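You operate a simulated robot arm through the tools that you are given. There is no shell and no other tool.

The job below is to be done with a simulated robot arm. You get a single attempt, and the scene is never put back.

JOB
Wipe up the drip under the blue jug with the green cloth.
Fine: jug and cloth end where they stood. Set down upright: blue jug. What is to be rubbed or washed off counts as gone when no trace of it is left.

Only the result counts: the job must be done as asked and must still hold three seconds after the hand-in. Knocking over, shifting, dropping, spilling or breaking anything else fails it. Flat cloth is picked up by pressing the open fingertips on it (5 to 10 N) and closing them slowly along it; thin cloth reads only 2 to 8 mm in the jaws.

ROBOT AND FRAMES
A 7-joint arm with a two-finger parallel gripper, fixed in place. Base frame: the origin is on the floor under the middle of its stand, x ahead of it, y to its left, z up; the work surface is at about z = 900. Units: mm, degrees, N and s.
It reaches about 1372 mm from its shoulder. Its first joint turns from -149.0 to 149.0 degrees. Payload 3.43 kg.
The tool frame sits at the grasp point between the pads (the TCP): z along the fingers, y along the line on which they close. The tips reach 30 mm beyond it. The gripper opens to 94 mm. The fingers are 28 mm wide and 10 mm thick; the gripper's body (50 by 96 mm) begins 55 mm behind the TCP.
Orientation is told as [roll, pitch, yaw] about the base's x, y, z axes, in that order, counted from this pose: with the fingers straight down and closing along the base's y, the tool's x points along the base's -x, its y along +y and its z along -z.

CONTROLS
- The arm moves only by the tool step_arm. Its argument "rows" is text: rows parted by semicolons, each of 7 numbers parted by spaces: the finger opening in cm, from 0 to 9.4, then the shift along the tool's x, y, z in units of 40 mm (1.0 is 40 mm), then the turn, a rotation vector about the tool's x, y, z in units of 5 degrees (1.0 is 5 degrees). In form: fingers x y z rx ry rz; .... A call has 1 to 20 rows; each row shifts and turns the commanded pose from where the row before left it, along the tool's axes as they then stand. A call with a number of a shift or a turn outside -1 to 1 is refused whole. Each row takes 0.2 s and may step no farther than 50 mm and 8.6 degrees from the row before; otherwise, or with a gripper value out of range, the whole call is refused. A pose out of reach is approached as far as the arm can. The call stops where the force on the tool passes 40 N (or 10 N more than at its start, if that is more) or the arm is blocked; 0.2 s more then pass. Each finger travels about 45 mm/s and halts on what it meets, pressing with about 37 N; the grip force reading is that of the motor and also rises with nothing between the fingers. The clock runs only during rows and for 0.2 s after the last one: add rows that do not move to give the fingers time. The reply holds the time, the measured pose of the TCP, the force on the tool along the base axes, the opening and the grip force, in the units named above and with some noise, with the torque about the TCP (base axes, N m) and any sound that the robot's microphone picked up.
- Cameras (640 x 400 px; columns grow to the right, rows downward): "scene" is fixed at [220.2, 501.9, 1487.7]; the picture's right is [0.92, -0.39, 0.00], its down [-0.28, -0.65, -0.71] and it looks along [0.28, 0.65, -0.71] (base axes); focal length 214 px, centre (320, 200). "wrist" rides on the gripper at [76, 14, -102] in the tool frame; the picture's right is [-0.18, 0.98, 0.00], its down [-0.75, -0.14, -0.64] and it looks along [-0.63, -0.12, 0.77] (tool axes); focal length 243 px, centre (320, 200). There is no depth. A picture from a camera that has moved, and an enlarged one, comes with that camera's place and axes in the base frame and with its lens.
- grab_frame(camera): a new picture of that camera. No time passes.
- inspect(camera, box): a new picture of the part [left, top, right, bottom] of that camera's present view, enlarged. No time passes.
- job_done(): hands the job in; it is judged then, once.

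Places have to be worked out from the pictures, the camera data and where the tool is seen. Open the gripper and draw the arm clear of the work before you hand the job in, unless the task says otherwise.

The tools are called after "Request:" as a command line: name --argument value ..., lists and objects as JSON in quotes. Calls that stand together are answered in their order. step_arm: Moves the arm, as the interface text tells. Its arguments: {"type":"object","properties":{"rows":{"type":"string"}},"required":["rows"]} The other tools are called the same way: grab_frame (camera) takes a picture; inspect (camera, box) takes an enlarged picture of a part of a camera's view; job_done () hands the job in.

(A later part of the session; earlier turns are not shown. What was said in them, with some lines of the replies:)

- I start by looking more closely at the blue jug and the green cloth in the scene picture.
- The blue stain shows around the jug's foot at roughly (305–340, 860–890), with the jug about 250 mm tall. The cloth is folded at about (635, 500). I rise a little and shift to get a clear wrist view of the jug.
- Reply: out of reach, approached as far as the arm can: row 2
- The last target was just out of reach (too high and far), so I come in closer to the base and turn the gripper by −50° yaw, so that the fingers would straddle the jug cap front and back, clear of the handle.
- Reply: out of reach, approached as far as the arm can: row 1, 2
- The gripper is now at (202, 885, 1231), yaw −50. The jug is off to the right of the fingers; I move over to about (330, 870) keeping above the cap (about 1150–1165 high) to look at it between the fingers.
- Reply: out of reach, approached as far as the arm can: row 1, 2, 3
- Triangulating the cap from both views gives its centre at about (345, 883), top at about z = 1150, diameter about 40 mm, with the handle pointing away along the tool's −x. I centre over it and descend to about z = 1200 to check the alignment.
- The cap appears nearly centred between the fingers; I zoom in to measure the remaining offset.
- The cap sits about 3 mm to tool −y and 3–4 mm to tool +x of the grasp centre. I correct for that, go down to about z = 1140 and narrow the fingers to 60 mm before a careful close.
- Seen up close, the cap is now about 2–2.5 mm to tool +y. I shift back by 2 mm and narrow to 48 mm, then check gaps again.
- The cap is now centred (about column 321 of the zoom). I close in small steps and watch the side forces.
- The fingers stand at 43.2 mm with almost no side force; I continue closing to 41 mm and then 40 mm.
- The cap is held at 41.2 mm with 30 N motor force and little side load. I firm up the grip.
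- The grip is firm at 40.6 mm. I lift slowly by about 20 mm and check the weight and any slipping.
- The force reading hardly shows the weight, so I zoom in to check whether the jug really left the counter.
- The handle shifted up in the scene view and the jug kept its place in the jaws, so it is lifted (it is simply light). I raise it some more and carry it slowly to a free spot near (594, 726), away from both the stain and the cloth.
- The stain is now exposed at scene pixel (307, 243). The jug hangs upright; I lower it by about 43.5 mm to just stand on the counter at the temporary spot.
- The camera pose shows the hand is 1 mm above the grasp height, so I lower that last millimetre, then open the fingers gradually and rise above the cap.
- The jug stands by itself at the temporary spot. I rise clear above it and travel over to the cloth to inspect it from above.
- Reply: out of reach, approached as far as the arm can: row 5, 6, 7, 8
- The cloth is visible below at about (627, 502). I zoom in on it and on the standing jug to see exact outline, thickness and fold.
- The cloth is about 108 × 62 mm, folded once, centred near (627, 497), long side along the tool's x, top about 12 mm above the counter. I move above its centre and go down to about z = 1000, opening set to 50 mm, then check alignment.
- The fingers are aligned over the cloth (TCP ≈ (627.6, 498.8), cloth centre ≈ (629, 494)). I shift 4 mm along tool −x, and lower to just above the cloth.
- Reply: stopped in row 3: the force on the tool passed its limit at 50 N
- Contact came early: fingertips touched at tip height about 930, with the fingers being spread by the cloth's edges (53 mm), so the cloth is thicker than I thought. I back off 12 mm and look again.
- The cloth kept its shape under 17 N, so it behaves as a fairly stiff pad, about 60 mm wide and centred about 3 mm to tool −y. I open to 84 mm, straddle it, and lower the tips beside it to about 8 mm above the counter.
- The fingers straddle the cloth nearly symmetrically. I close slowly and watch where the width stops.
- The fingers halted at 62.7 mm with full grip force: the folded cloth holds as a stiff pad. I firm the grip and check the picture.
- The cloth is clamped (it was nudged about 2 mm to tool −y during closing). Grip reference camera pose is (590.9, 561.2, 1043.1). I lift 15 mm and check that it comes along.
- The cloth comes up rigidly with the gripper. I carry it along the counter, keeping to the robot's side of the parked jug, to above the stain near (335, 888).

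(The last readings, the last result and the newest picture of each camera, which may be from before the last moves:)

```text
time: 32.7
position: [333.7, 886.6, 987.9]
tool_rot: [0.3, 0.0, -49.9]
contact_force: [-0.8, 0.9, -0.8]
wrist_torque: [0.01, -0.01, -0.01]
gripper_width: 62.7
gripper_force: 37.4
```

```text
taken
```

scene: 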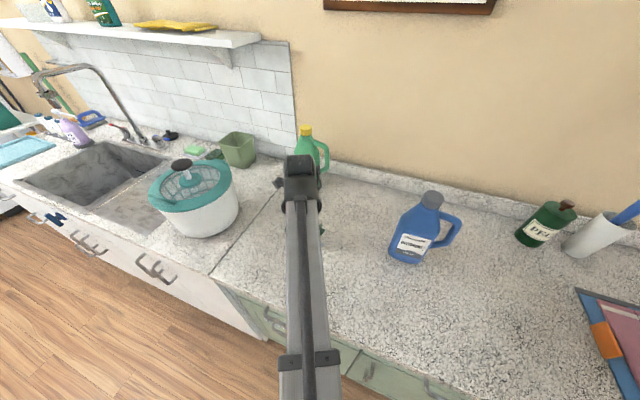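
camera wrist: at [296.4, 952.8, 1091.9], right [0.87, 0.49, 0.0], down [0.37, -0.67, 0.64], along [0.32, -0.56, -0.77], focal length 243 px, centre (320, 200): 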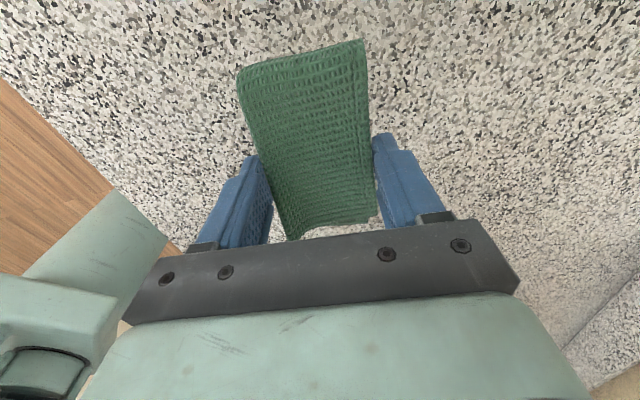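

The cloth is over the stain. I lower it by about 46 mm to just above the counter, then feel for contact in small steps.

Request:
step_arm --rows "5.0 0 0 0.4 0 0 0; 5.0 0 0 0.4 0 0 0; 5.0 0 0 0.25 0 0 0; 5.0 0 0 0.1 0 0 0; 5.0 0 0 0 0 0 0"

Request:
step_arm --rows "5.0 0 0 0.05 0 0 0; 5.0 0 0 0.05 0 0 0; 5.0 0 0 0 0 0 0"

```text
time: 33.9
position: [335.4, 886.5, 943.8]
tool_rot: [0.4, 0.0, -50.0]
contact_force: [0.2, -0.1, -0.2]
wrist_torque: [-0.02, -0.01, 0.01]
gripper_width: 62.8
gripper_force: 36.9
```

```text
time: 34.7
position: [336.0, 884.3, 939.9]
tool_rot: [0.2, 0.0, -50.0]
contact_force: [-0.1, -1.2, 0.4]
wrist_torque: [-0.03, -0.03, 0.02]
gripper_width: 63.0
gripper_force: 36.7
```

Barely touching (z ≈ 940). I press a bit further in 1 mm steps to build a rubbing force of several newtons.

Request:
step_arm --rows "5.0 0 0 0.03 0 0 0; 5.0 0 0 0 0 0 0"

Request:
step_arm --rows "5.0 0 0 0.03 0 0 0; 5.0 0 0 0 0 0 0"

```text
time: 35.3
position: [335.7, 884.5, 938.3]
tool_rot: [0.3, 0.0, -50.0]
contact_force: [0.4, 0.8, 15.2]
wrist_torque: [-0.09, 0.14, 0.0]
gripper_width: 62.8
gripper_force: 37.0
```

```text
time: 35.9
position: [335.9, 885.3, 938.0]
tool_rot: [0.5, 0.0, -50.1]
contact_force: [0.2, 4.0, 31.8]
wrist_torque: [-0.28, 0.06, -0.02]
gripper_width: 62.9
gripper_force: 37.0
```

Force rose to 32 N; I back off about 1.2 mm to around 15 N and begin rubbing in a raster over the stain.

Request:
step_arm --rows "5.0 0 0 -0.03 0 0 0; 5.0 0 0 0 0 0 0"

Request:
step_arm --rows "5.0 0.3 0 0 0 0 0; 5.0 0.3 0 0 0 0 0; 5.0 -0.3 0 0 0 0 0; 5.0 -0.3 0 0 0 0 0; 5.0 -0.3 0 0 0 0 0; 5.0 -0.3 0 0 0 0 0; 5.0 -0.3 0 0 0 0 0; 5.0 0 0 0 0 0 0"

```text
time: 36.5
position: [335.5, 884.2, 938.7]
tool_rot: [0.3, 0.0, -50.0]
contact_force: [-2.1, 3.0, 25.7]
wrist_torque: [-0.11, 0.05, 0.01]
gripper_width: 62.9
gripper_force: 37.1
```

```text
time: 38.3
position: [358.7, 857.2, 938.8]
tool_rot: [0.3, 0.0, -50.0]
contact_force: [-7.2, 7.6, 24.8]
wrist_torque: [0.23, 0.34, 0.03]
gripper_width: 62.6
gripper_force: 37.6
```

Rubbing works with about 25 N down and 10 N drag. I ease the pressure slightly and continue the raster on both sides.

Request:
step_arm --rows "5.0 0 0.3 -0.015 0 0 0; 5.0 0 0.3 0 0 0 0; 5.0 0.3 0 0 0 0 0; 5.0 0.3 0 0 0 0 0; 5.0 0.3 0 0 0 0 0; 5.0 0.3 0 0 0 0 0; 5.0 0.3 0 0 0 0 0; 5.0 0 -0.3 0 0 0 0; 5.0 0 -0.3 0 0 0 0; 5.0 0 -0.3 0 0 0 0; 5.0 0 -0.3 0 0 0 0; 5.0 -0.3 0 0 0 0 0; 5.0 -0.3 0 0 0 0 0; 5.0 -0.3 0 0 0 0 0; 5.0 -0.3 0 0 0 0 0; 5.0 -0.3 0 0 0 0 0; 5.0 0 0.3 0 0 0 0; 5.0 0 0.3 0 0 0 0; 5.0 0.3 0 0 0 0 0; 5.0 0.3 0 0 0 0 0"

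Request:
grab_frame --camera "wrist"

Request:
grab_frame --camera "scene"

```text
time: 42.5
position: [343.3, 875.2, 938.2]
tool_rot: [0.3, 0.0, -50.0]
contact_force: [1.3, -0.3, 2.4]
wrist_torque: [-0.05, -0.03, 0.04]
gripper_width: 62.7
gripper_force: 37.0
```

```text
taken
camera wrist: at [306.0, 941.6, 1042.3], right [0.87, 0.49, 0.01], down [0.37, -0.67, 0.64], along [0.32, -0.56, -0.77], focal length 243 px, centre (320, 200)
```

wrist: 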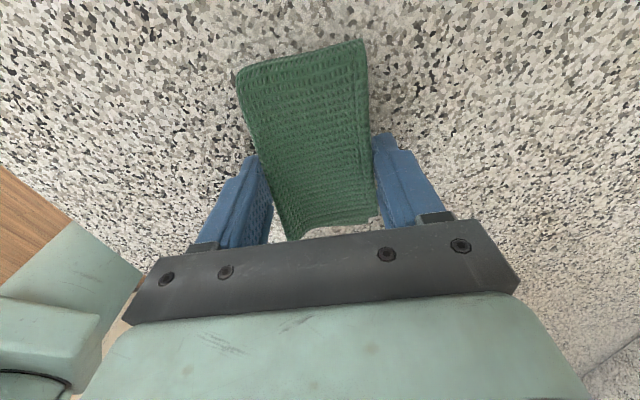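

```text
taken
```

scene: 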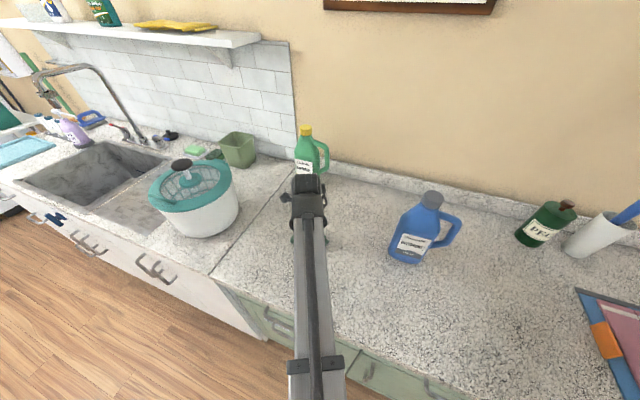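

Force has faded to about 2 N and no blue is seen around the cloth. I lift and shift aside along the counter to look at the wiped spot with the scene camera.

Request:
step_arm --rows "5.0 0 0 -0.5 0 0 0; 5.0 0 0 -0.5 0 0 0; 5.0 -0.9 -0.2 0 0 0 0; 5.0 -0.9 -0.2 0 0 0 0; 5.0 -0.9 -0.2 0 0 0 0; 5.0 -0.9 -0.2 0 0 0 0; 5.0 0 0 0 0 0 0"

Request:
inspect --camera "scene" --box '[260, 200, 360, 280]'

Request:
grab_frame --camera "scene"

```text
time: 44.1
position: [412.5, 741.9, 976.7]
tool_rot: [0.3, 0.0, -50.0]
contact_force: [0.1, 0.5, -0.4]
wrist_torque: [-0.03, -0.02, 0.0]
gripper_width: 63.0
gripper_force: 37.1
```

```text
5.00 times, centred on (310, 240) of scene
camera zoom: at [220.2, 501.9, 1487.7], right [0.92, -0.39, 0.0], down [-0.28, -0.65, -0.71], along [0.28, 0.65, -0.71], focal length 1072 px, centre (370, 0)
```

zoom: 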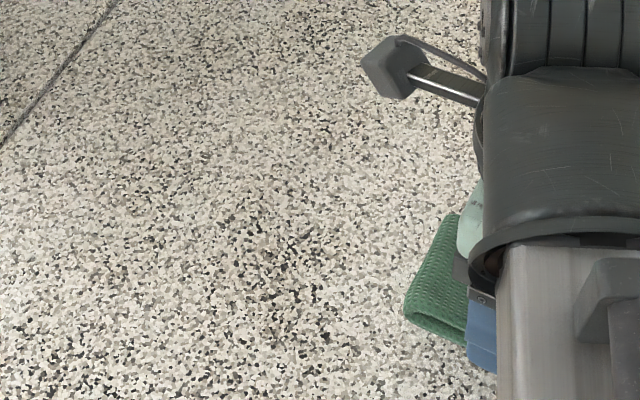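

```text
taken
```

scene: 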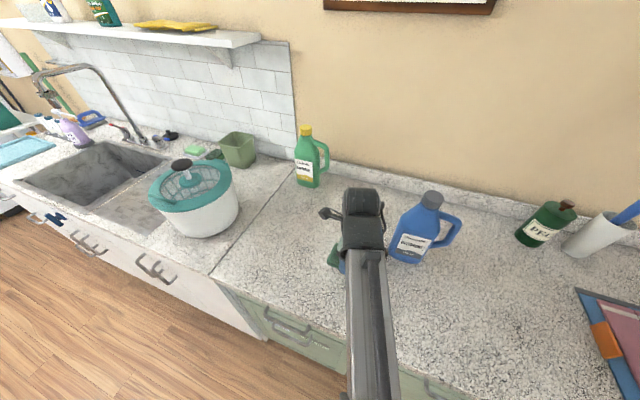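

The stain seems gone. I zoom closer on the spot to look for any faint remains before putting the cloth back.

Request:
inspect --camera "scene" --box '[280, 218, 330, 258]'

Request:
inspect --camera "scene" --box '[300, 215, 350, 255]'

Request:
inspect --camera "scene" --box '[360, 180, 480, 290]'

```text
10.00 times, centred on (305, 238) of scene
camera zoom: at [220.2, 501.9, 1487.7], right [0.92, -0.39, 0.0], down [-0.28, -0.65, -0.71], along [0.28, 0.65, -0.71], focal length 2145 px, centre (470, -180)
```

zoom: 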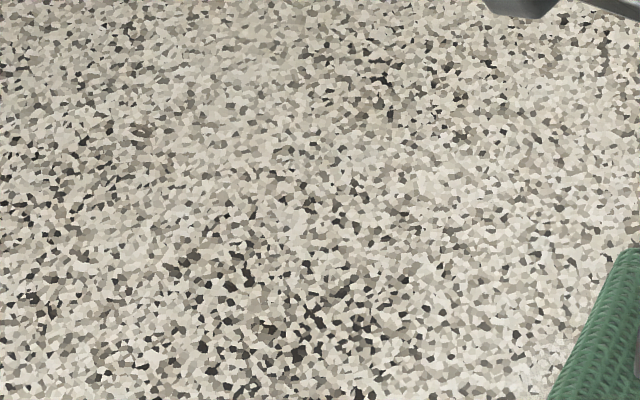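

```text
10.00 times, centred on (325, 235) of scene
camera zoom: at [220.2, 501.9, 1487.7], right [0.92, -0.39, 0.0], down [-0.28, -0.65, -0.71], along [0.28, 0.65, -0.71], focal length 2145 px, centre (270, -150)
```

zoom: 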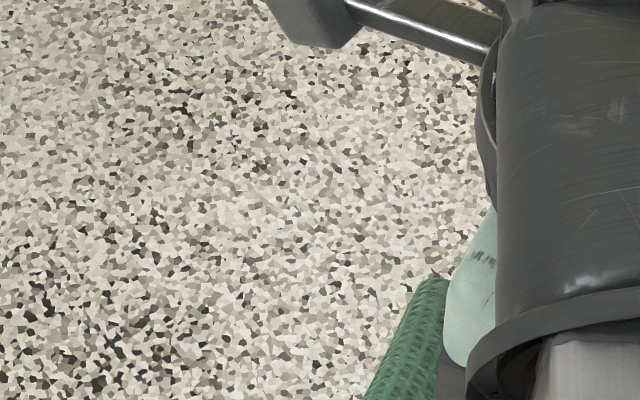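

```text
3.64 times, centred on (420, 235) of scene
camera zoom: at [220.2, 501.9, 1487.7], right [0.92, -0.39, 0.0], down [-0.28, -0.65, -0.71], along [0.28, 0.65, -0.71], focal length 780 px, centre (-44, 73)
```

zoom: 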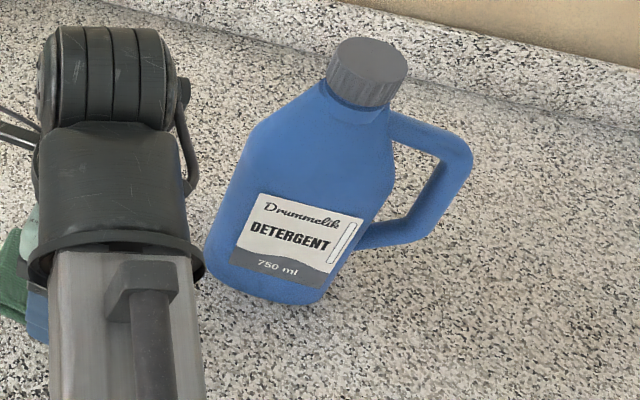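

No trace is visible at 10× in the scene view. For a second opinion I bring the wrist camera closer, with the cloth held on the front side of the spot.

Request:
step_arm --rows "5.0 0.2 -0.8 0 0 0 0; 5.0 0.6 -0.8 0 0 0 0; 5.0 0.9 -0.3 0 0 0 0; 5.0 0.9 0 0 0 0 0; 5.0 0.9 0 0 0 0 0; 5.0 0.9 0 0 0 0 0; 5.0 0 0 0 0 0 0"

Request:
grab_frame --camera "wrist"

```text
time: 45.7
position: [238.4, 829.2, 977.9]
tool_rot: [0.3, 0.0, -50.0]
contact_force: [0.4, -0.3, -1.0]
wrist_torque: [-0.01, 0.01, -0.01]
gripper_width: 62.6
gripper_force: 36.8
```

```text
taken
camera wrist: at [201.3, 897.6, 1081.7], right [0.87, 0.49, 0.0], down [0.37, -0.67, 0.64], along [0.32, -0.56, -0.77], focal length 243 px, centre (320, 200)
```

wrist: 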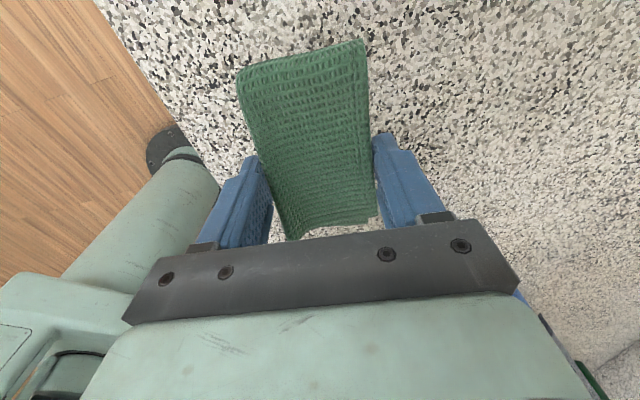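

Request:
inspect --camera "wrist" --box '[380, 0, 640, 200]'

Request:
inspect --camera "scene" --box '[260, 200, 360, 280]'

```text
2.00 times, centred on (510, 100) of wrist
camera zoom: at [201.3, 897.6, 1081.7], right [0.87, 0.49, 0.0], down [0.37, -0.67, 0.64], along [0.32, -0.56, -0.77], focal length 485 px, centre (-60, 400)
```

zoom: 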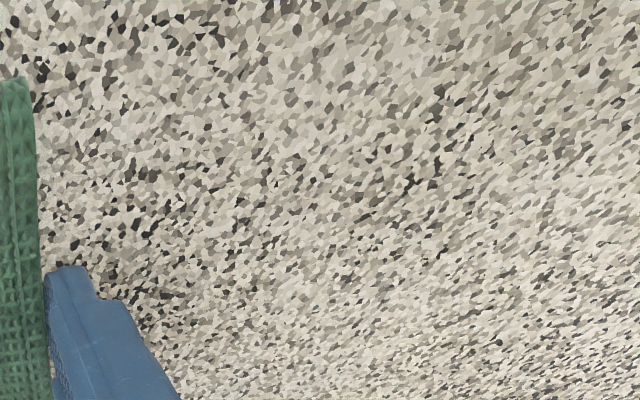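

```text
5.00 times, centred on (310, 240) of scene
camera zoom: at [220.2, 501.9, 1487.7], right [0.92, -0.39, 0.0], down [-0.28, -0.65, -0.71], along [0.28, 0.65, -0.71], focal length 1072 px, centre (370, 0)
```

zoom: 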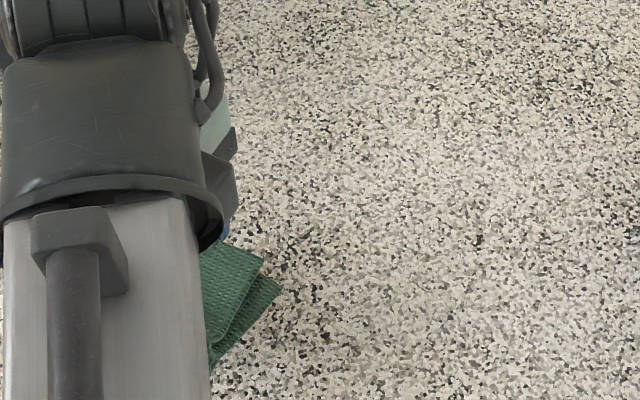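

The spot is clean in both views. Now I carry the cloth back to its place: tool −x by 508 mm, then tool +y by 85 mm, keeping on the robot's side of the parked jug.

Request:
step_arm --rows "5.0 -0.6 0 0 0 0 0; 5.0 -0.9 0 0 0 0 0; 5.0 -0.9 0 0 0 0 0; 5.0 -0.9 0 0 0 0 0; 5.0 -0.9 0 0 0 0 0; 5.0 -0.9 0 0 0 0 0; 5.0 -0.9 0 0 0 0 0; 5.0 -0.9 0 0 0 0 0; 5.0 -0.9 0 0 0 0 0; 5.0 -0.9 0 0 0 0 0; 5.0 -0.9 0 0 0 0 0; 5.0 -0.9 0.42 0 0 0 0; 5.0 -0.9 0.42 0 0 0 0; 5.0 -0.9 0.42 0 0 0 0; 5.0 -0.4 0.42 0 0 0 0; 5.0 0 0.43 0 0 0 0; 5.0 0 0 0 0 0 0; 5.0 0 0 0 0 0 0"

Request:
grab_frame --camera "wrist"

Request:
grab_frame --camera "scene"

```text
time: 49.5
position: [628.8, 496.2, 978.4]
tool_rot: [0.3, -0.1, -50.0]
contact_force: [-0.3, 0.0, -0.6]
wrist_torque: [0.0, 0.01, -0.01]
gripper_width: 62.8
gripper_force: 36.7
```

```text
taken
camera wrist: at [591.7, 563.0, 1082.8], right [0.87, 0.49, 0.0], down [0.37, -0.67, 0.64], along [0.32, -0.56, -0.77], focal length 243 px, centre (320, 200)
```

wrist: 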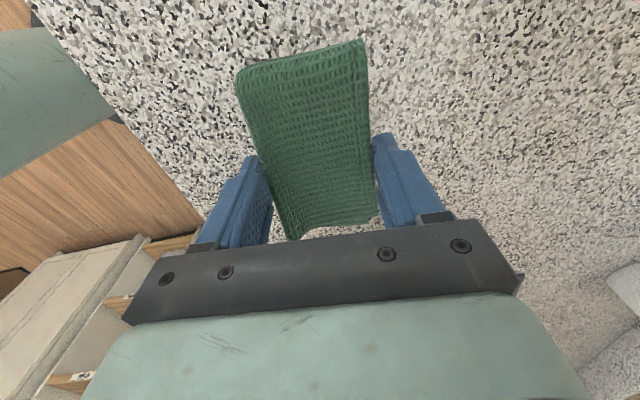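

```text
taken
```

scene: 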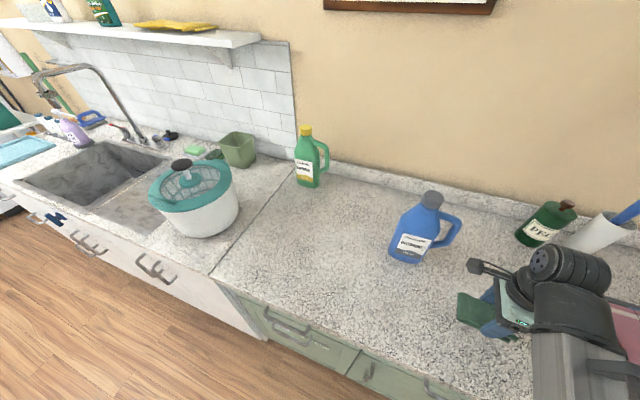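

Position matches to about 1 mm. I lower the cloth about 39 mm onto its original place.

Request:
step_arm --rows "5.0 -0.02 0.015 0.35 0 0 0; 5.0 0 0 0.35 0 0 0; 5.0 0 0 0.2 0 0 0; 5.0 0 0 0.05 0 0 0; 5.0 0 0 0 0 0 0"

Request:
step_arm --rows "5.0 0 0 0.03 0 0 0; 5.0 0 0 0 0 0 0"

Request:
inspect --camera "wrist" --box '[200, 20, 420, 260]'

Request:
inspect --camera "scene" --box '[430, 270, 530, 360]'

```text
time: 50.7
position: [632.6, 496.1, 940.4]
tool_rot: [0.4, 0.1, -50.0]
contact_force: [-0.1, -0.3, -0.5]
wrist_torque: [0.01, 0.01, 0.03]
gripper_width: 62.9
gripper_force: 37.2
```

```text
time: 51.3
position: [632.1, 495.4, 940.2]
tool_rot: [0.4, 0.0, -50.0]
contact_force: [-0.4, -0.4, -0.8]
wrist_torque: [-0.01, 0.01, 0.02]
gripper_width: 62.6
gripper_force: 36.7
```

```text
1.67 times, centred on (310, 140) of wrist
camera zoom: at [593.9, 562.8, 1043.8], right [0.87, 0.49, 0.01], down [0.37, -0.67, 0.64], along [0.32, -0.56, -0.77], focal length 404 px, centre (337, 300)
```

zoom: 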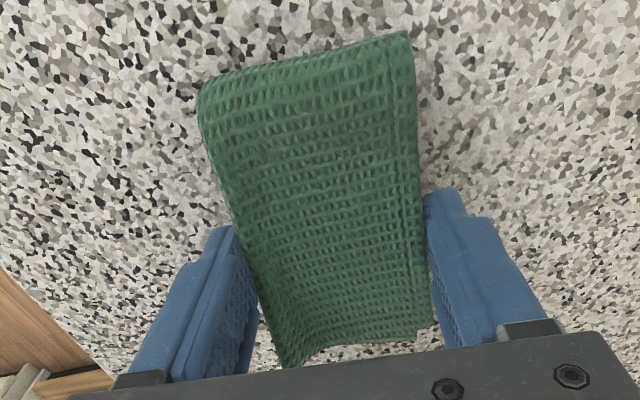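

```text
4.44 times, centred on (480, 315) of scene
camera zoom: at [220.2, 501.9, 1487.7], right [0.92, -0.39, 0.0], down [-0.28, -0.65, -0.71], along [0.28, 0.65, -0.71], focal length 953 px, centre (-391, -311)
```

zoom: 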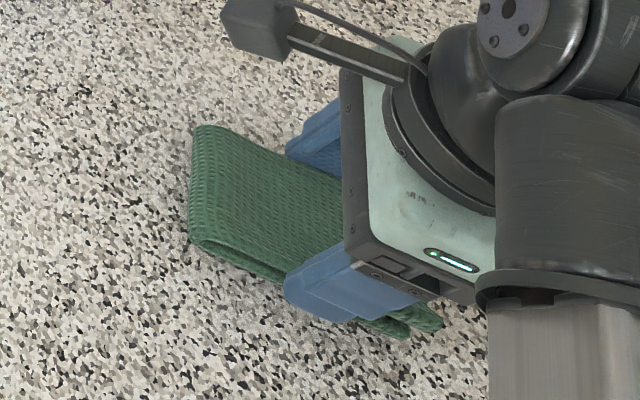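

Still about 1 mm above the counter. I lower the last bit with a small sideways correction and feel for contact.

Request:
step_arm --rows "5.0 0.015 -0.015 0.02 0 0 0; 5.0 0 0 0 0 0 0"

Request:
step_arm --rows "5.0 0 0 0.02 0 0 0; 5.0 0 0 0 0 0 0"

```text
time: 51.9
position: [632.5, 495.5, 938.9]
tool_rot: [0.4, 0.0, -49.9]
contact_force: [-0.2, 0.0, 0.7]
wrist_torque: [-0.01, -0.01, -0.01]
gripper_width: 62.9
gripper_force: 36.7
```

```text
time: 52.5
position: [631.0, 494.8, 938.5]
tool_rot: [0.4, 0.0, -50.0]
contact_force: [-0.1, 1.2, 10.0]
wrist_torque: [-0.12, 0.1, 0.02]
gripper_width: 62.8
gripper_force: 37.0
```

The cloth rests on the counter (10 N). I open the fingers slowly.

Request:
step_arm --rows "6.2 0 0 0 0 0 0; 6.4 0 0 0 0 0 0; 6.8 0 0 0 0 0 0; 7.4 0 0 0 0 0 0; 8.0 0 0 0 0 0 0; 8.6 0 0 0 0 0 0; 8.6 0 0 0 0 0 0"

Request:
inspect --camera "wrist" --box '[200, 20, 420, 260]'

Request:
inspect --camera "scene" --box '[430, 270, 530, 360]'

```text
time: 54.1
position: [631.3, 494.8, 937.5]
tool_rot: [0.3, -0.1, -50.0]
contact_force: [0.4, 0.1, 0.7]
wrist_torque: [0.01, -0.01, -0.02]
gripper_width: 85.6
gripper_force: 0.1
```

```text
1.67 times, centred on (310, 140) of wrist
camera zoom: at [593.3, 562.7, 1041.7], right [0.87, 0.49, 0.01], down [0.37, -0.67, 0.64], along [0.32, -0.56, -0.77], focal length 404 px, centre (337, 300)
```

zoom: 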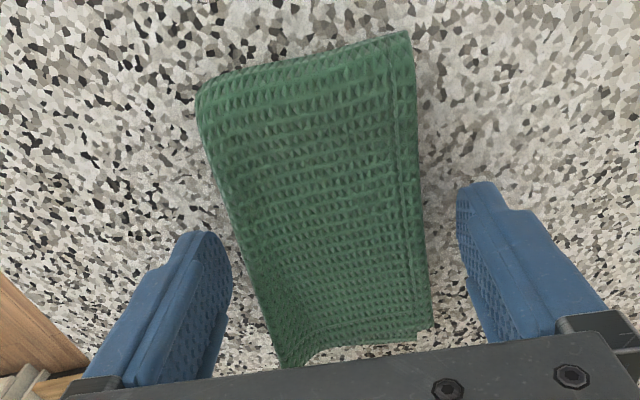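

```text
4.44 times, centred on (480, 315) of scene
camera zoom: at [220.2, 501.9, 1487.7], right [0.92, -0.39, 0.0], down [-0.28, -0.65, -0.71], along [0.28, 0.65, -0.71], focal length 953 px, centre (-391, -311)
```

zoom: 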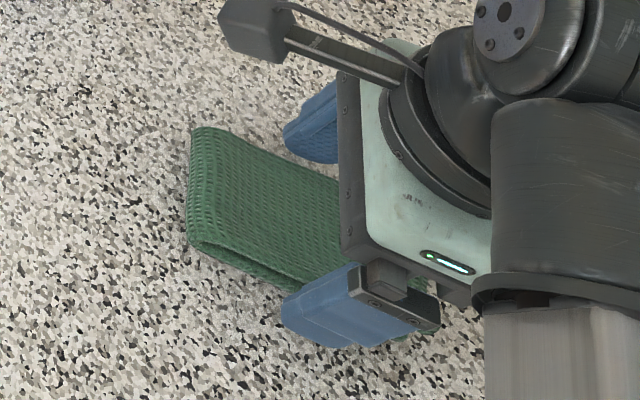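

The cloth lies where it was and the fingers are free of it. I rise straight up, then swing round above the parked jug for regrasping.

Request:
step_arm --rows "8.6 0 0 -0.3 0 0 0; 8.6 0 0 -0.8 0 0 0; 8.6 0 0 -0.9 0 0 0; 8.6 0 0 -0.9 0 0 0; 8.6 0 0 -0.9 0 0 0; 8.6 0 0 -0.7 0 0 0; 8.6 0 0 0 0 0 0"

Request:
grab_frame --camera "wrist"

Request:
inspect --camera "scene" --box '[420, 270, 540, 370]'

```text
time: 55.7
position: [630.2, 494.6, 1120.3]
tool_rot: [0.3, 0.0, -50.0]
contact_force: [-0.9, -0.2, 0.5]
wrist_torque: [-0.01, 0.01, 0.01]
gripper_width: 86.2
gripper_force: 0.0
```

```text
taken
camera wrist: at [591.6, 562.0, 1224.5], right [0.87, 0.49, 0.0], down [0.37, -0.67, 0.64], along [0.32, -0.56, -0.77], focal length 243 px, centre (320, 200)
```

wrist: 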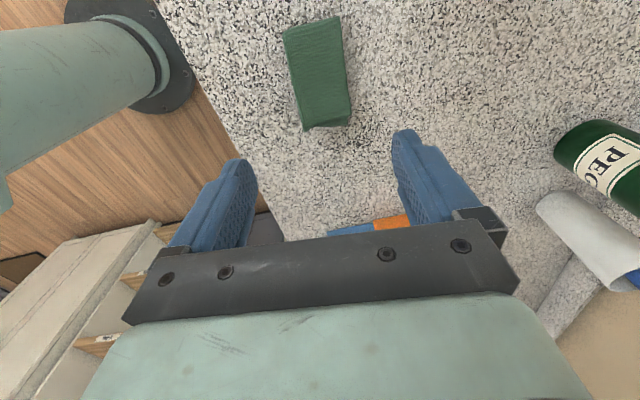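

```text
4.00 times, centred on (480, 320) of scene
camera zoom: at [220.2, 501.9, 1487.7], right [0.92, -0.39, 0.0], down [-0.28, -0.65, -0.71], along [0.28, 0.65, -0.71], focal length 858 px, centre (-320, -280)
```

zoom: 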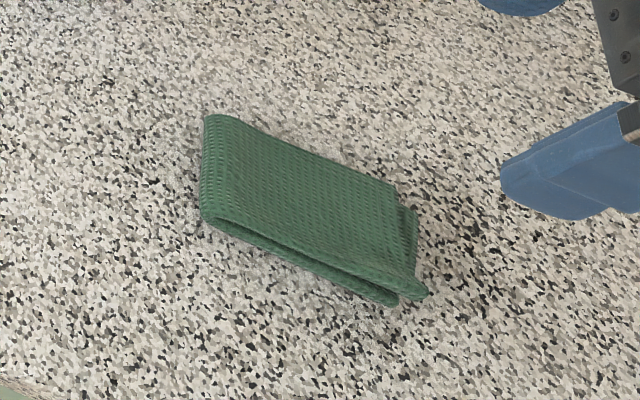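

The cloth matches the starting picture to within a millimetre or so. Now I go round and above the jug to regrasp it.

Request:
step_arm --rows "8.6 0 0.7 -0.5 0 0 0; 8.6 0 0.7 -0.5 0 0 0; 8.6 0 0.7 -0.5 0 0 0; 8.6 0 0.7 -0.5 0 0 0; 8.6 0 0.23 -0.2 0 0 0; 8.6 0.6 0 0 0 0 0; 8.6 0 0 0 0 0 0"

Request:
grab_frame --camera "wrist"

```text
time: 57.3
position: [708.4, 591.1, 1205.2]
tool_rot: [0.3, 0.0, -50.0]
contact_force: [0.1, 1.0, 0.1]
wrist_torque: [-0.03, -0.03, 0.0]
gripper_width: 86.1
gripper_force: 0.0
```

```text
taken
camera wrist: at [670.2, 658.0, 1309.8], right [0.87, 0.49, 0.01], down [0.37, -0.67, 0.64], along [0.32, -0.56, -0.77], focal length 243 px, centre (320, 200)
```

wrist: 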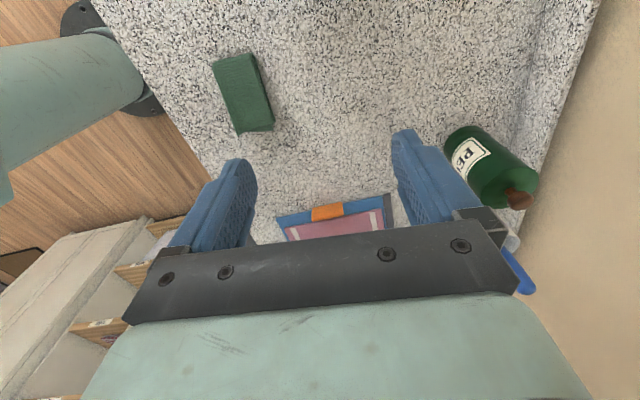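

Height is about 1205 (tips about 25 mm above the cap). I slide 174 mm along tool +x to be right above the jug.

Request:
step_arm --rows "8.6 0.9 0 0 0 0 0; 8.6 0.9 0 0 0 0 0; 8.6 0.9 0 0 0 0 0; 8.6 0.9 -0.015 0 0 0 0; 8.6 0.76 0 0 0 0 0; 8.6 0 0 0 0 0 0; 8.6 0 0 0 0 0 0"

Request:
grab_frame --camera "wrist"

```text
time: 58.9
position: [595.9, 723.6, 1205.2]
tool_rot: [0.2, 0.0, -50.1]
contact_force: [0.4, -0.1, -0.4]
wrist_torque: [0.02, 0.01, -0.03]
gripper_width: 85.9
gripper_force: 0.0
```

```text
taken
camera wrist: at [557.5, 790.8, 1309.3], right [0.87, 0.49, 0.01], down [0.37, -0.67, 0.64], along [0.32, -0.56, -0.77], focal length 243 px, centre (320, 200)
```

wrist: 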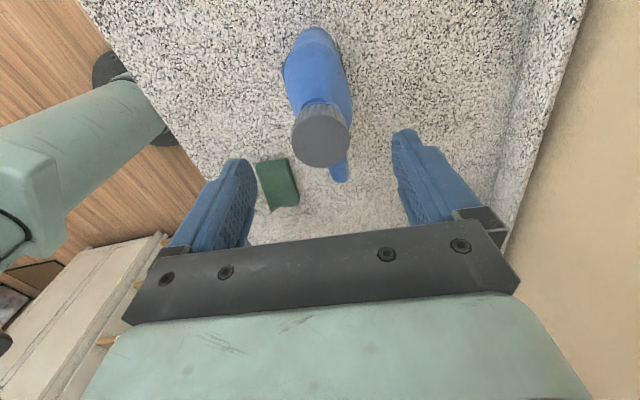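

Right above the jug (within 0.5 mm of the release pose). I descend 65 mm around the cap and narrow the fingers to 48 mm.

Request:
step_arm --rows "8.6 0 0 0.6 0 0 0; 8.6 0 0 0.6 0 0 0; 8.6 0 0 0.42 0 0 0; 7.0 0 0 0 0 0 0; 6.0 0 0 0 0 0 0; 5.2 0 0 0 0 0 0; 4.8 0 0 0 0 0 0; 4.8 0 0 0 0 0 0"

Request:
inspect --camera "wrist" --box '[240, 110, 400, 210]'

```text
time: 60.7
position: [594.6, 723.7, 1141.7]
tool_rot: [0.3, 0.0, -49.9]
contact_force: [0.5, 0.7, -0.2]
wrist_torque: [0.04, 0.0, 0.03]
gripper_width: 48.5
gripper_force: 0.0
```

```text
4.00 times, centred on (320, 160) of wrist
camera zoom: at [557.2, 790.7, 1245.4], right [0.87, 0.49, 0.01], down [0.37, -0.67, 0.64], along [0.32, -0.56, -0.77], focal length 970 px, centre (320, 360)
```

zoom: 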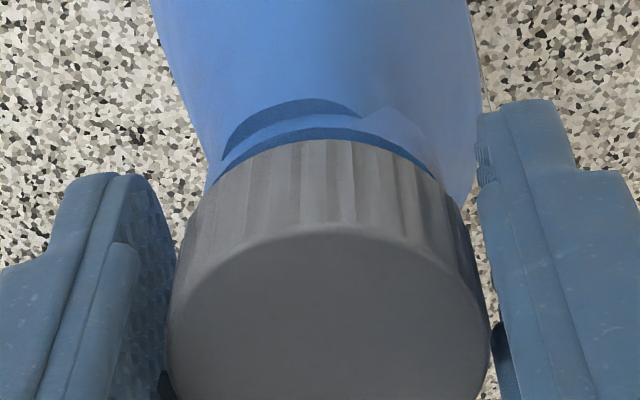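

The cap is 0.9 mm to tool +y; I correct that and 1 mm of height, then close gently to grip it.

Request:
step_arm --rows "4.8 0 0.02 0.027 0 0 0; 4.6 0 0 0 0 0 0; 4.4 0 0 0 0 0 0; 4.2 0 0 0 0 0 0; 4.1 0 0 0 0 0 0; 4.1 0 0 0 0 0 0"

Request:
step_arm --rows "4.0 0 0 0 0 0 0; 3.0 0 0 0 0 0 0; 2.0 0 0 0 0 0 0; 2.0 0 0 0 0 0 0"

Request:
inspect --camera "wrist" --box '[240, 10, 400, 210]'

```text
time: 62.1
position: [595.3, 724.2, 1140.6]
tool_rot: [0.3, 0.0, -50.0]
contact_force: [0.2, 0.8, 0.2]
wrist_torque: [0.01, 0.01, 0.0]
gripper_width: 42.2
gripper_force: 7.9
```

```text
time: 63.1
position: [595.8, 723.8, 1140.4]
tool_rot: [0.3, 0.0, -49.9]
contact_force: [0.7, 0.1, -0.5]
wrist_torque: [-0.03, 0.05, 0.0]
gripper_width: 41.0
gripper_force: 36.5
```

```text
2.00 times, centred on (320, 110) of wrist
camera zoom: at [557.7, 791.4, 1244.3], right [0.87, 0.49, 0.0], down [0.37, -0.67, 0.64], along [0.32, -0.56, -0.77], focal length 485 px, centre (320, 380)
```

zoom: 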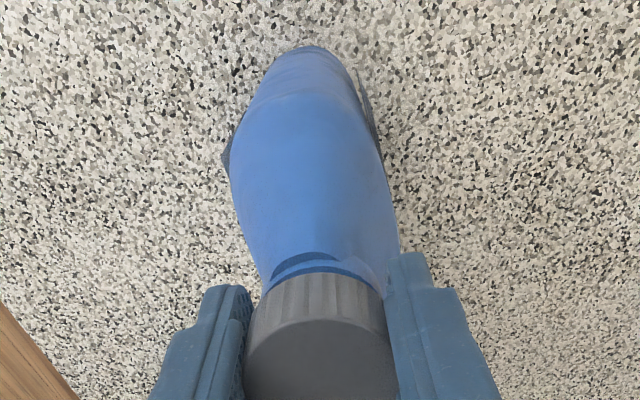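

The jug is gripped again in the same way (41.0 mm). I lift it about 44 mm and carry it slowly back: tool +x 284 mm, tool −y 91 mm.

Request:
step_arm --rows "2.0 0 0 -0.1 0 0 0; 2.0 0 0 -0.25 0 0 0; 2.0 0 0 -0.35 0 0 0; 2.0 0 0 -0.4 0 0 0; 2.0 0.3 -0.1 0 0 0 0; 2.0 0.5 -0.16 0 0 0 0; 2.0 0.5 -0.16 0 0 0 0; 2.0 0.5 -0.16 0 0 0 0; 2.0 0.5 -0.16 0 0 0 0; 2.0 0.5 -0.16 0 0 0 0; 2.0 0.5 -0.16 0 0 0 0; 2.0 0.5 -0.16 0 0 0 0; 2.0 0.5 -0.16 0 0 0 0; 2.0 0.5 -0.16 0 0 0 0; 2.0 0.5 -0.16 0 0 0 0; 2.0 0.5 -0.16 0 0 0 0; 2.0 0.5 -0.16 0 0 0 0; 2.0 0.5 -0.16 0 0 0 0; 2.0 0.3 -0.095 0 0 0 0; 2.0 0 0 0 0 0 0"

Request:
grab_frame --camera "wrist"

Request:
grab_frame --camera "scene"

```text
time: 67.3
position: [344.2, 885.5, 1185.6]
tool_rot: [0.3, 0.0, -49.9]
contact_force: [0.4, 1.2, -0.6]
wrist_torque: [0.01, 0.01, -0.02]
gripper_width: 40.8
gripper_force: 37.0
```

```text
taken
camera wrist: at [305.3, 951.8, 1288.8], right [0.87, 0.49, 0.0], down [0.37, -0.67, 0.64], along [0.32, -0.56, -0.77], focal length 243 px, centre (320, 200)
```

wrist: 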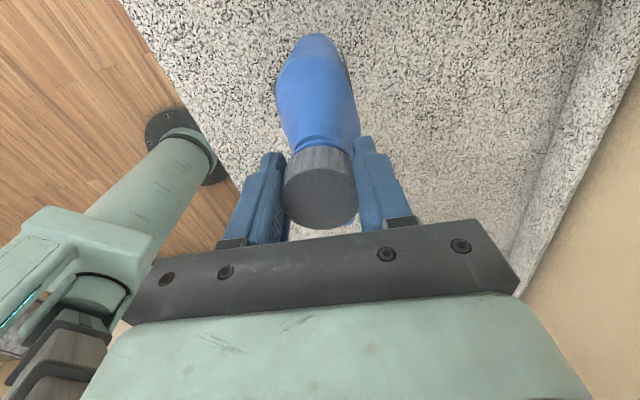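

```text
taken
```

scene: 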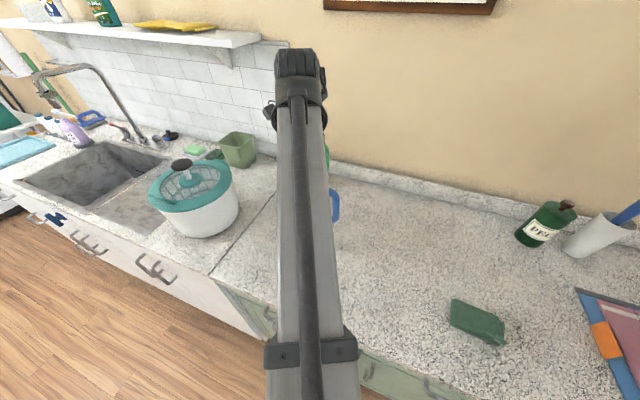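

Within 1.5 mm of the original grasp pose. I lower with a small correction to just above the counter and check.

Request:
step_arm --rows "2.0 -0.03 -0.018 0.35 0 0 0; 2.0 0 0 0.35 0 0 0; 2.0 0 0 0.2 0 0 0; 2.0 0 0 0.12 0 0 0; 2.0 0 0 0 0 0 0"

Request:
inspect --camera "wrist" --box '[240, 10, 400, 210]'

```text
time: 68.5
position: [344.3, 881.4, 1143.6]
tool_rot: [0.2, 0.0, -50.0]
contact_force: [-0.7, 0.3, -0.1]
wrist_torque: [0.02, 0.0, 0.02]
gripper_width: 40.9
gripper_force: 37.0
```

```text
2.00 times, centred on (320, 110) of wrist
camera zoom: at [306.1, 949.4, 1246.9], right [0.87, 0.49, 0.01], down [0.37, -0.67, 0.64], along [0.32, -0.56, -0.77], focal length 485 px, centre (320, 380)
```

zoom: 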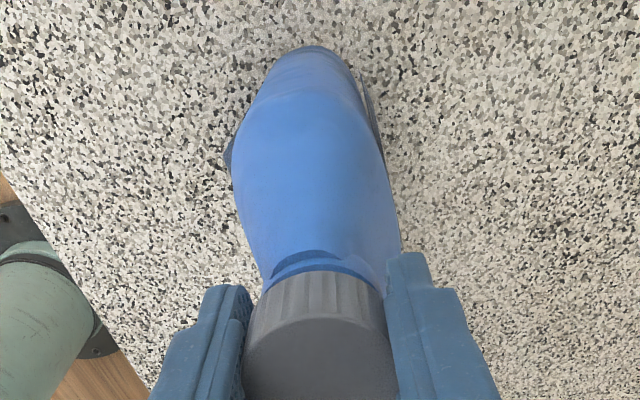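

About 2.3 mm to go and 1 mm of lateral error; I apply both gently.

Request:
step_arm --rows "2.0 0.025 0.004 0.03 0 0 0; 2.0 0 0 0.02 0 0 0; 2.0 0 0 0 0 0 0"

Request:
inspect --camera "wrist" --box '[240, 10, 400, 210]'

```text
time: 69.3
position: [344.4, 883.3, 1140.9]
tool_rot: [0.4, 0.0, -50.0]
contact_force: [-0.3, -0.4, -1.0]
wrist_torque: [0.04, 0.03, 0.03]
gripper_width: 40.3
gripper_force: 37.1
```

```text
2.00 times, centred on (320, 110) of wrist
camera zoom: at [305.8, 950.0, 1244.5], right [0.87, 0.49, 0.01], down [0.37, -0.67, 0.64], along [0.32, -0.56, -0.77], focal length 485 px, centre (320, 380)
```

zoom: 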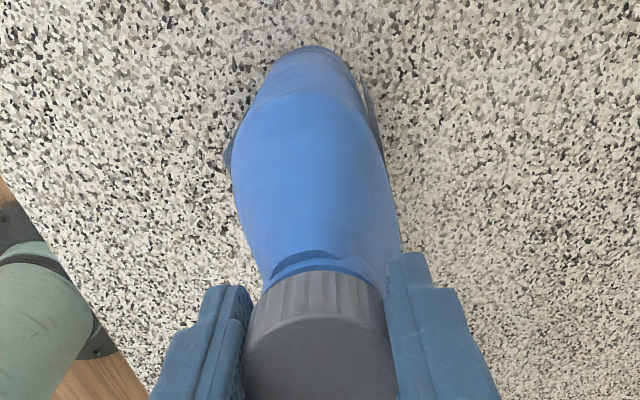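

The pose equals the original grasp pose within 0.5 mm. I lower half a millimetre to be sure of contact and open the fingers gradually.

Request:
step_arm --rows "2.0 0 0 0.012 0 0 0; 2.0 0 0 0 0 0 0; 4.2 0 0 0 0 0 0; 4.5 0 0 0 0 0 0; 5.0 0 0 0 0 0 0; 6.0 0 0 0 0 0 0; 7.0 0 0 0 0 0 0; 8.0 0 0 0 0 0 0; 8.0 0 0 0 0 0 0"

Request:
inspect --camera "wrist" --box '[200, 10, 440, 210]'

```text
time: 71.3
position: [344.0, 882.4, 1139.8]
tool_rot: [0.3, 0.0, -50.0]
contact_force: [0.0, 0.1, 0.6]
wrist_torque: [0.0, 0.01, -0.01]
gripper_width: 79.9
gripper_force: 0.0
```

```text
2.00 times, centred on (320, 110) of wrist
camera zoom: at [305.7, 950.2, 1244.0], right [0.87, 0.49, 0.01], down [0.37, -0.67, 0.64], along [0.32, -0.56, -0.77], focal length 485 px, centre (320, 380)
```

zoom: 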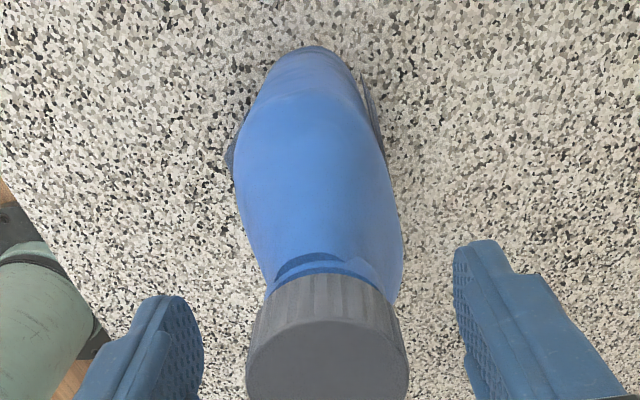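

The jug stands free and no blue shows at its foot. I rise straight up clear of the cap, then draw the arm away toward the front.

Request:
step_arm --rows "8.0 0 0 -0.4 0 0 0; 9.0 0 0 -0.7 0 0 0; 9.0 0 0 -0.6 0 0 0; 9.0 0 0 0 0 0 0"

Request:
step_arm --rows "9.0 0 -0.8 0 0 0 0; 9.0 0 -0.8 0 0 0 0; 9.0 0 -0.8 0 0 0 0; 9.0 0 -0.8 0 0 0 0; 9.0 -0.6 -0.5 0 0 0 0; 9.0 -0.9 0 0 0 0 0; 9.0 -0.9 0 0 0 0 0; 9.0 0 0 0 0 0 0"

Request:
grab_frame --camera "scene"

Request:
inspect --camera "scene" --box '[250, 110, 390, 270]'

```text
time: 72.3
position: [342.6, 882.6, 1208.2]
tool_rot: [0.3, 0.0, -50.0]
contact_force: [1.1, 0.2, 0.5]
wrist_torque: [0.0, -0.01, -0.03]
gripper_width: 89.9
gripper_force: 0.1
```

```text
time: 74.1
position: [296.4, 730.1, 1175.3]
tool_rot: [0.9, 0.3, -49.9]
contact_force: [0.7, -0.5, -0.2]
wrist_torque: [0.0, 0.01, -0.03]
gripper_width: 90.1
gripper_force: 0.1
out of reach, approached as far as the arm can: row 4, 5, 6, 7
```

```text
taken
```

scene: 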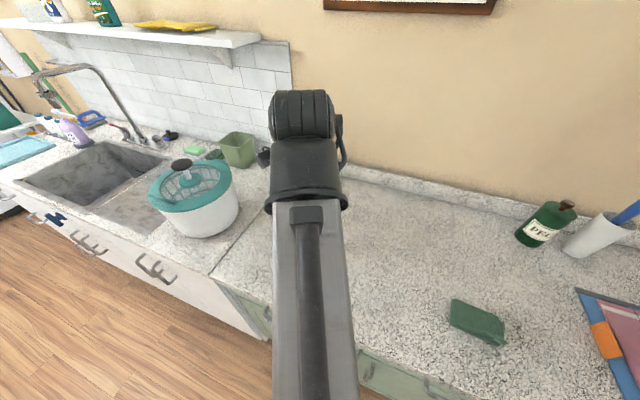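

```text
2.50 times, centred on (320, 190) of scene
camera zoom: at [220.2, 501.9, 1487.7], right [0.92, -0.39, 0.0], down [-0.28, -0.65, -0.71], along [0.28, 0.65, -0.71], focal length 536 px, centre (320, 225)
```

zoom: 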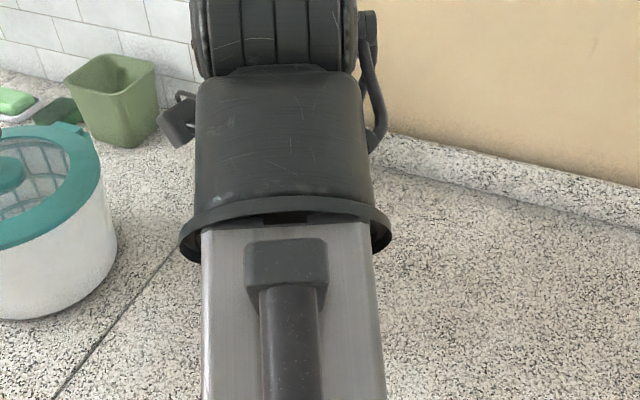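

The arm still hides the jug from the scene camera, so I swing it further to the right over empty counter to verify.

Request:
step_arm --rows "9.0 -0.9 0 0.3 0 0 0; 9.0 -0.9 0 0.3 0 0 0; 9.0 -0.9 0 0.3 0 0 0; 9.0 -0.9 0 0.3 0 0 0; 9.0 -0.9 0 0 0 0 0; 9.0 -0.9 0 0 0 0 0; 9.0 -0.9 0 0 0 0 0; 9.0 0 0 0 0 0 0"

Request:
grab_frame --camera "scene"

Request:
inspect --camera "scene" --box '[250, 110, 390, 270]'

Request:
grab_frame --camera "wrist"

```text
time: 75.9
position: [460.6, 537.2, 1125.3]
tool_rot: [0.6, 0.0, -50.1]
contact_force: [0.2, 0.0, 0.1]
wrist_torque: [0.01, -0.02, -0.02]
gripper_width: 90.0
gripper_force: 0.0
```

```text
taken
```

scene: 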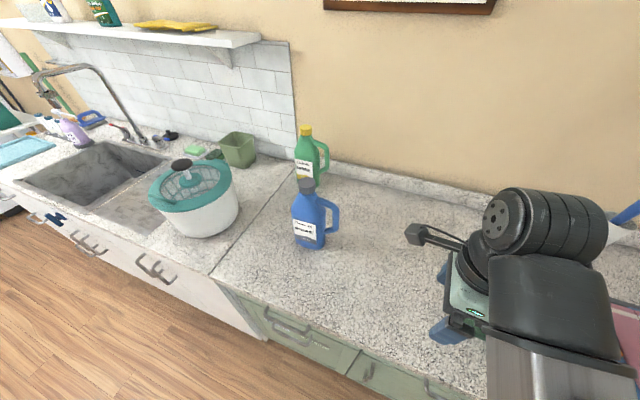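

```text
2.50 times, centred on (320, 190) of scene
camera zoom: at [220.2, 501.9, 1487.7], right [0.92, -0.39, 0.0], down [-0.28, -0.65, -0.71], along [0.28, 0.65, -0.71], focal length 536 px, centre (320, 225)
```

zoom: 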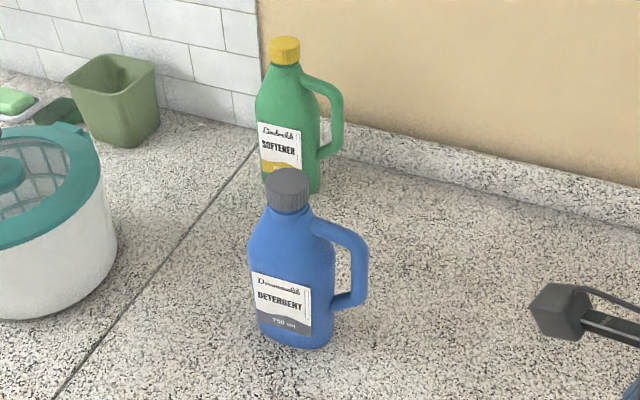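

```text
taken
camera wrist: at [421.7, 604.4, 1229.8], right [0.87, 0.49, 0.01], down [0.37, -0.67, 0.64], along [0.32, -0.55, -0.77], focal length 243 px, centre (320, 200)
```

wrist: 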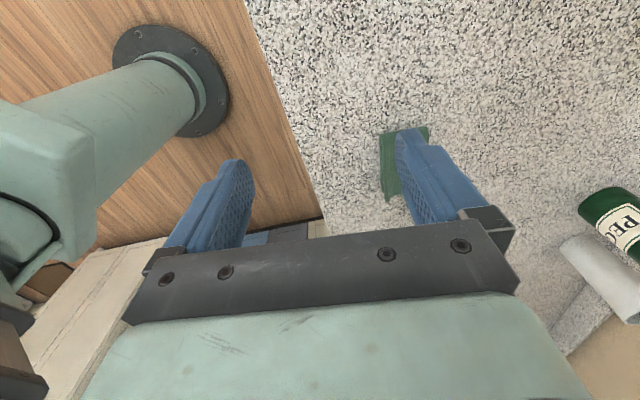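

The jug is back and upright, matching the initial picture within 2 px (about 2–3 mm). I check the foot of the jug, the temporary spot and the cloth for any remains or change.

Request:
inspect --camera "scene" --box '[270, 205, 350, 265]'

Request:
inspect --camera "scene" --box '[350, 210, 450, 290]'

Request:
inspect --camera "wrist" --box '[350, 90, 470, 210]'

```text
6.67 times, centred on (310, 235) of scene
camera zoom: at [220.2, 501.9, 1487.7], right [0.92, -0.39, 0.0], down [-0.28, -0.65, -0.71], along [0.28, 0.65, -0.71], focal length 1430 px, centre (387, -33)
```

zoom: 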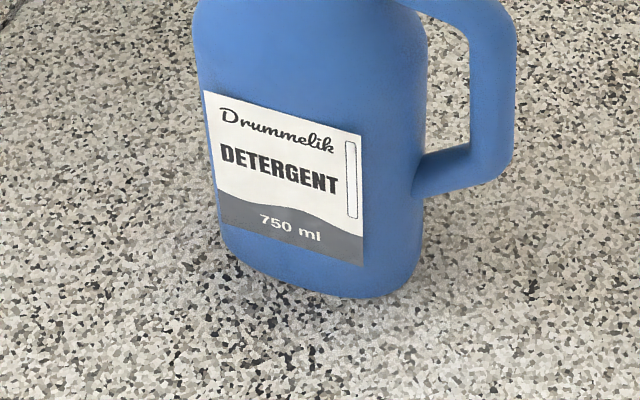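

```text
5.00 times, centred on (400, 250) of scene
camera zoom: at [220.2, 501.9, 1487.7], right [0.92, -0.39, 0.0], down [-0.28, -0.65, -0.71], along [0.28, 0.65, -0.71], focal length 1072 px, centre (-80, -50)
```

zoom: 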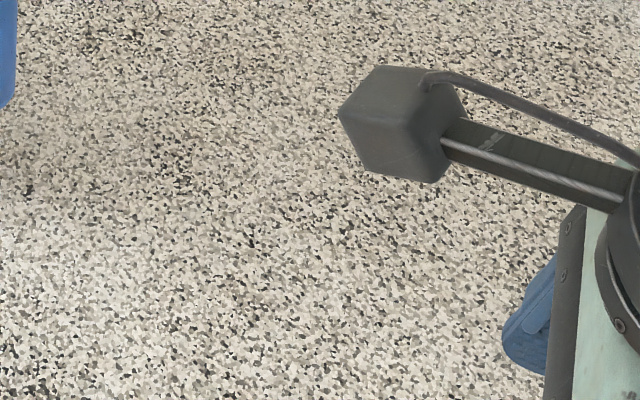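

```text
3.33 times, centred on (410, 150) of wrist
camera zoom: at [421.7, 604.4, 1229.8], right [0.87, 0.49, 0.01], down [0.37, -0.67, 0.64], along [0.32, -0.55, -0.77], focal length 809 px, centre (20, 367)
```

zoom: 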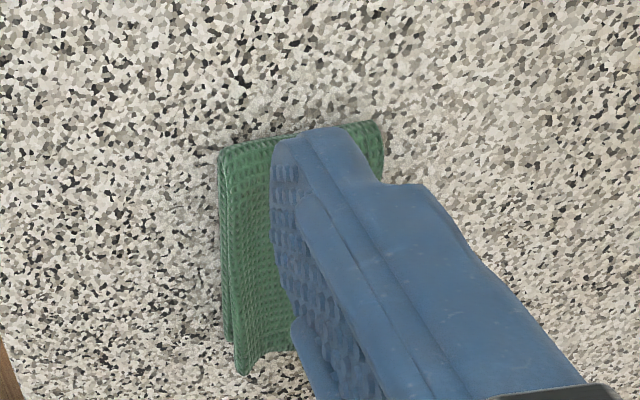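

No trace of the drip is left. The jug stands upright in its place, the cloth lies folded where it was, and the gripper is open and clear. I hand the job in.

Request:
job_done

```text
The job is handed in.
```

The drip under the blue jug is wiped up. Zoomed views from both cameras show no blue left on the counter.

- **Jug:** it stands upright back in its place, about 2–3 mm from where it started, judging by the pictures.
- **Cloth:** it lies folded where it was, within about 1–2 mm of its starting position. The cloth kept its shape as a stiff pad, so I gripped it by its sides instead of pinching it from above.
- **Counter:** I parked the jug on a free spot to the right while wiping. What the camera could see of that spot looks clean. I saw nothing else moved or knocked over.
- **Arm:** the gripper is open and held above the counter, clear of everything.

The job is handed in; no result has come back yet.
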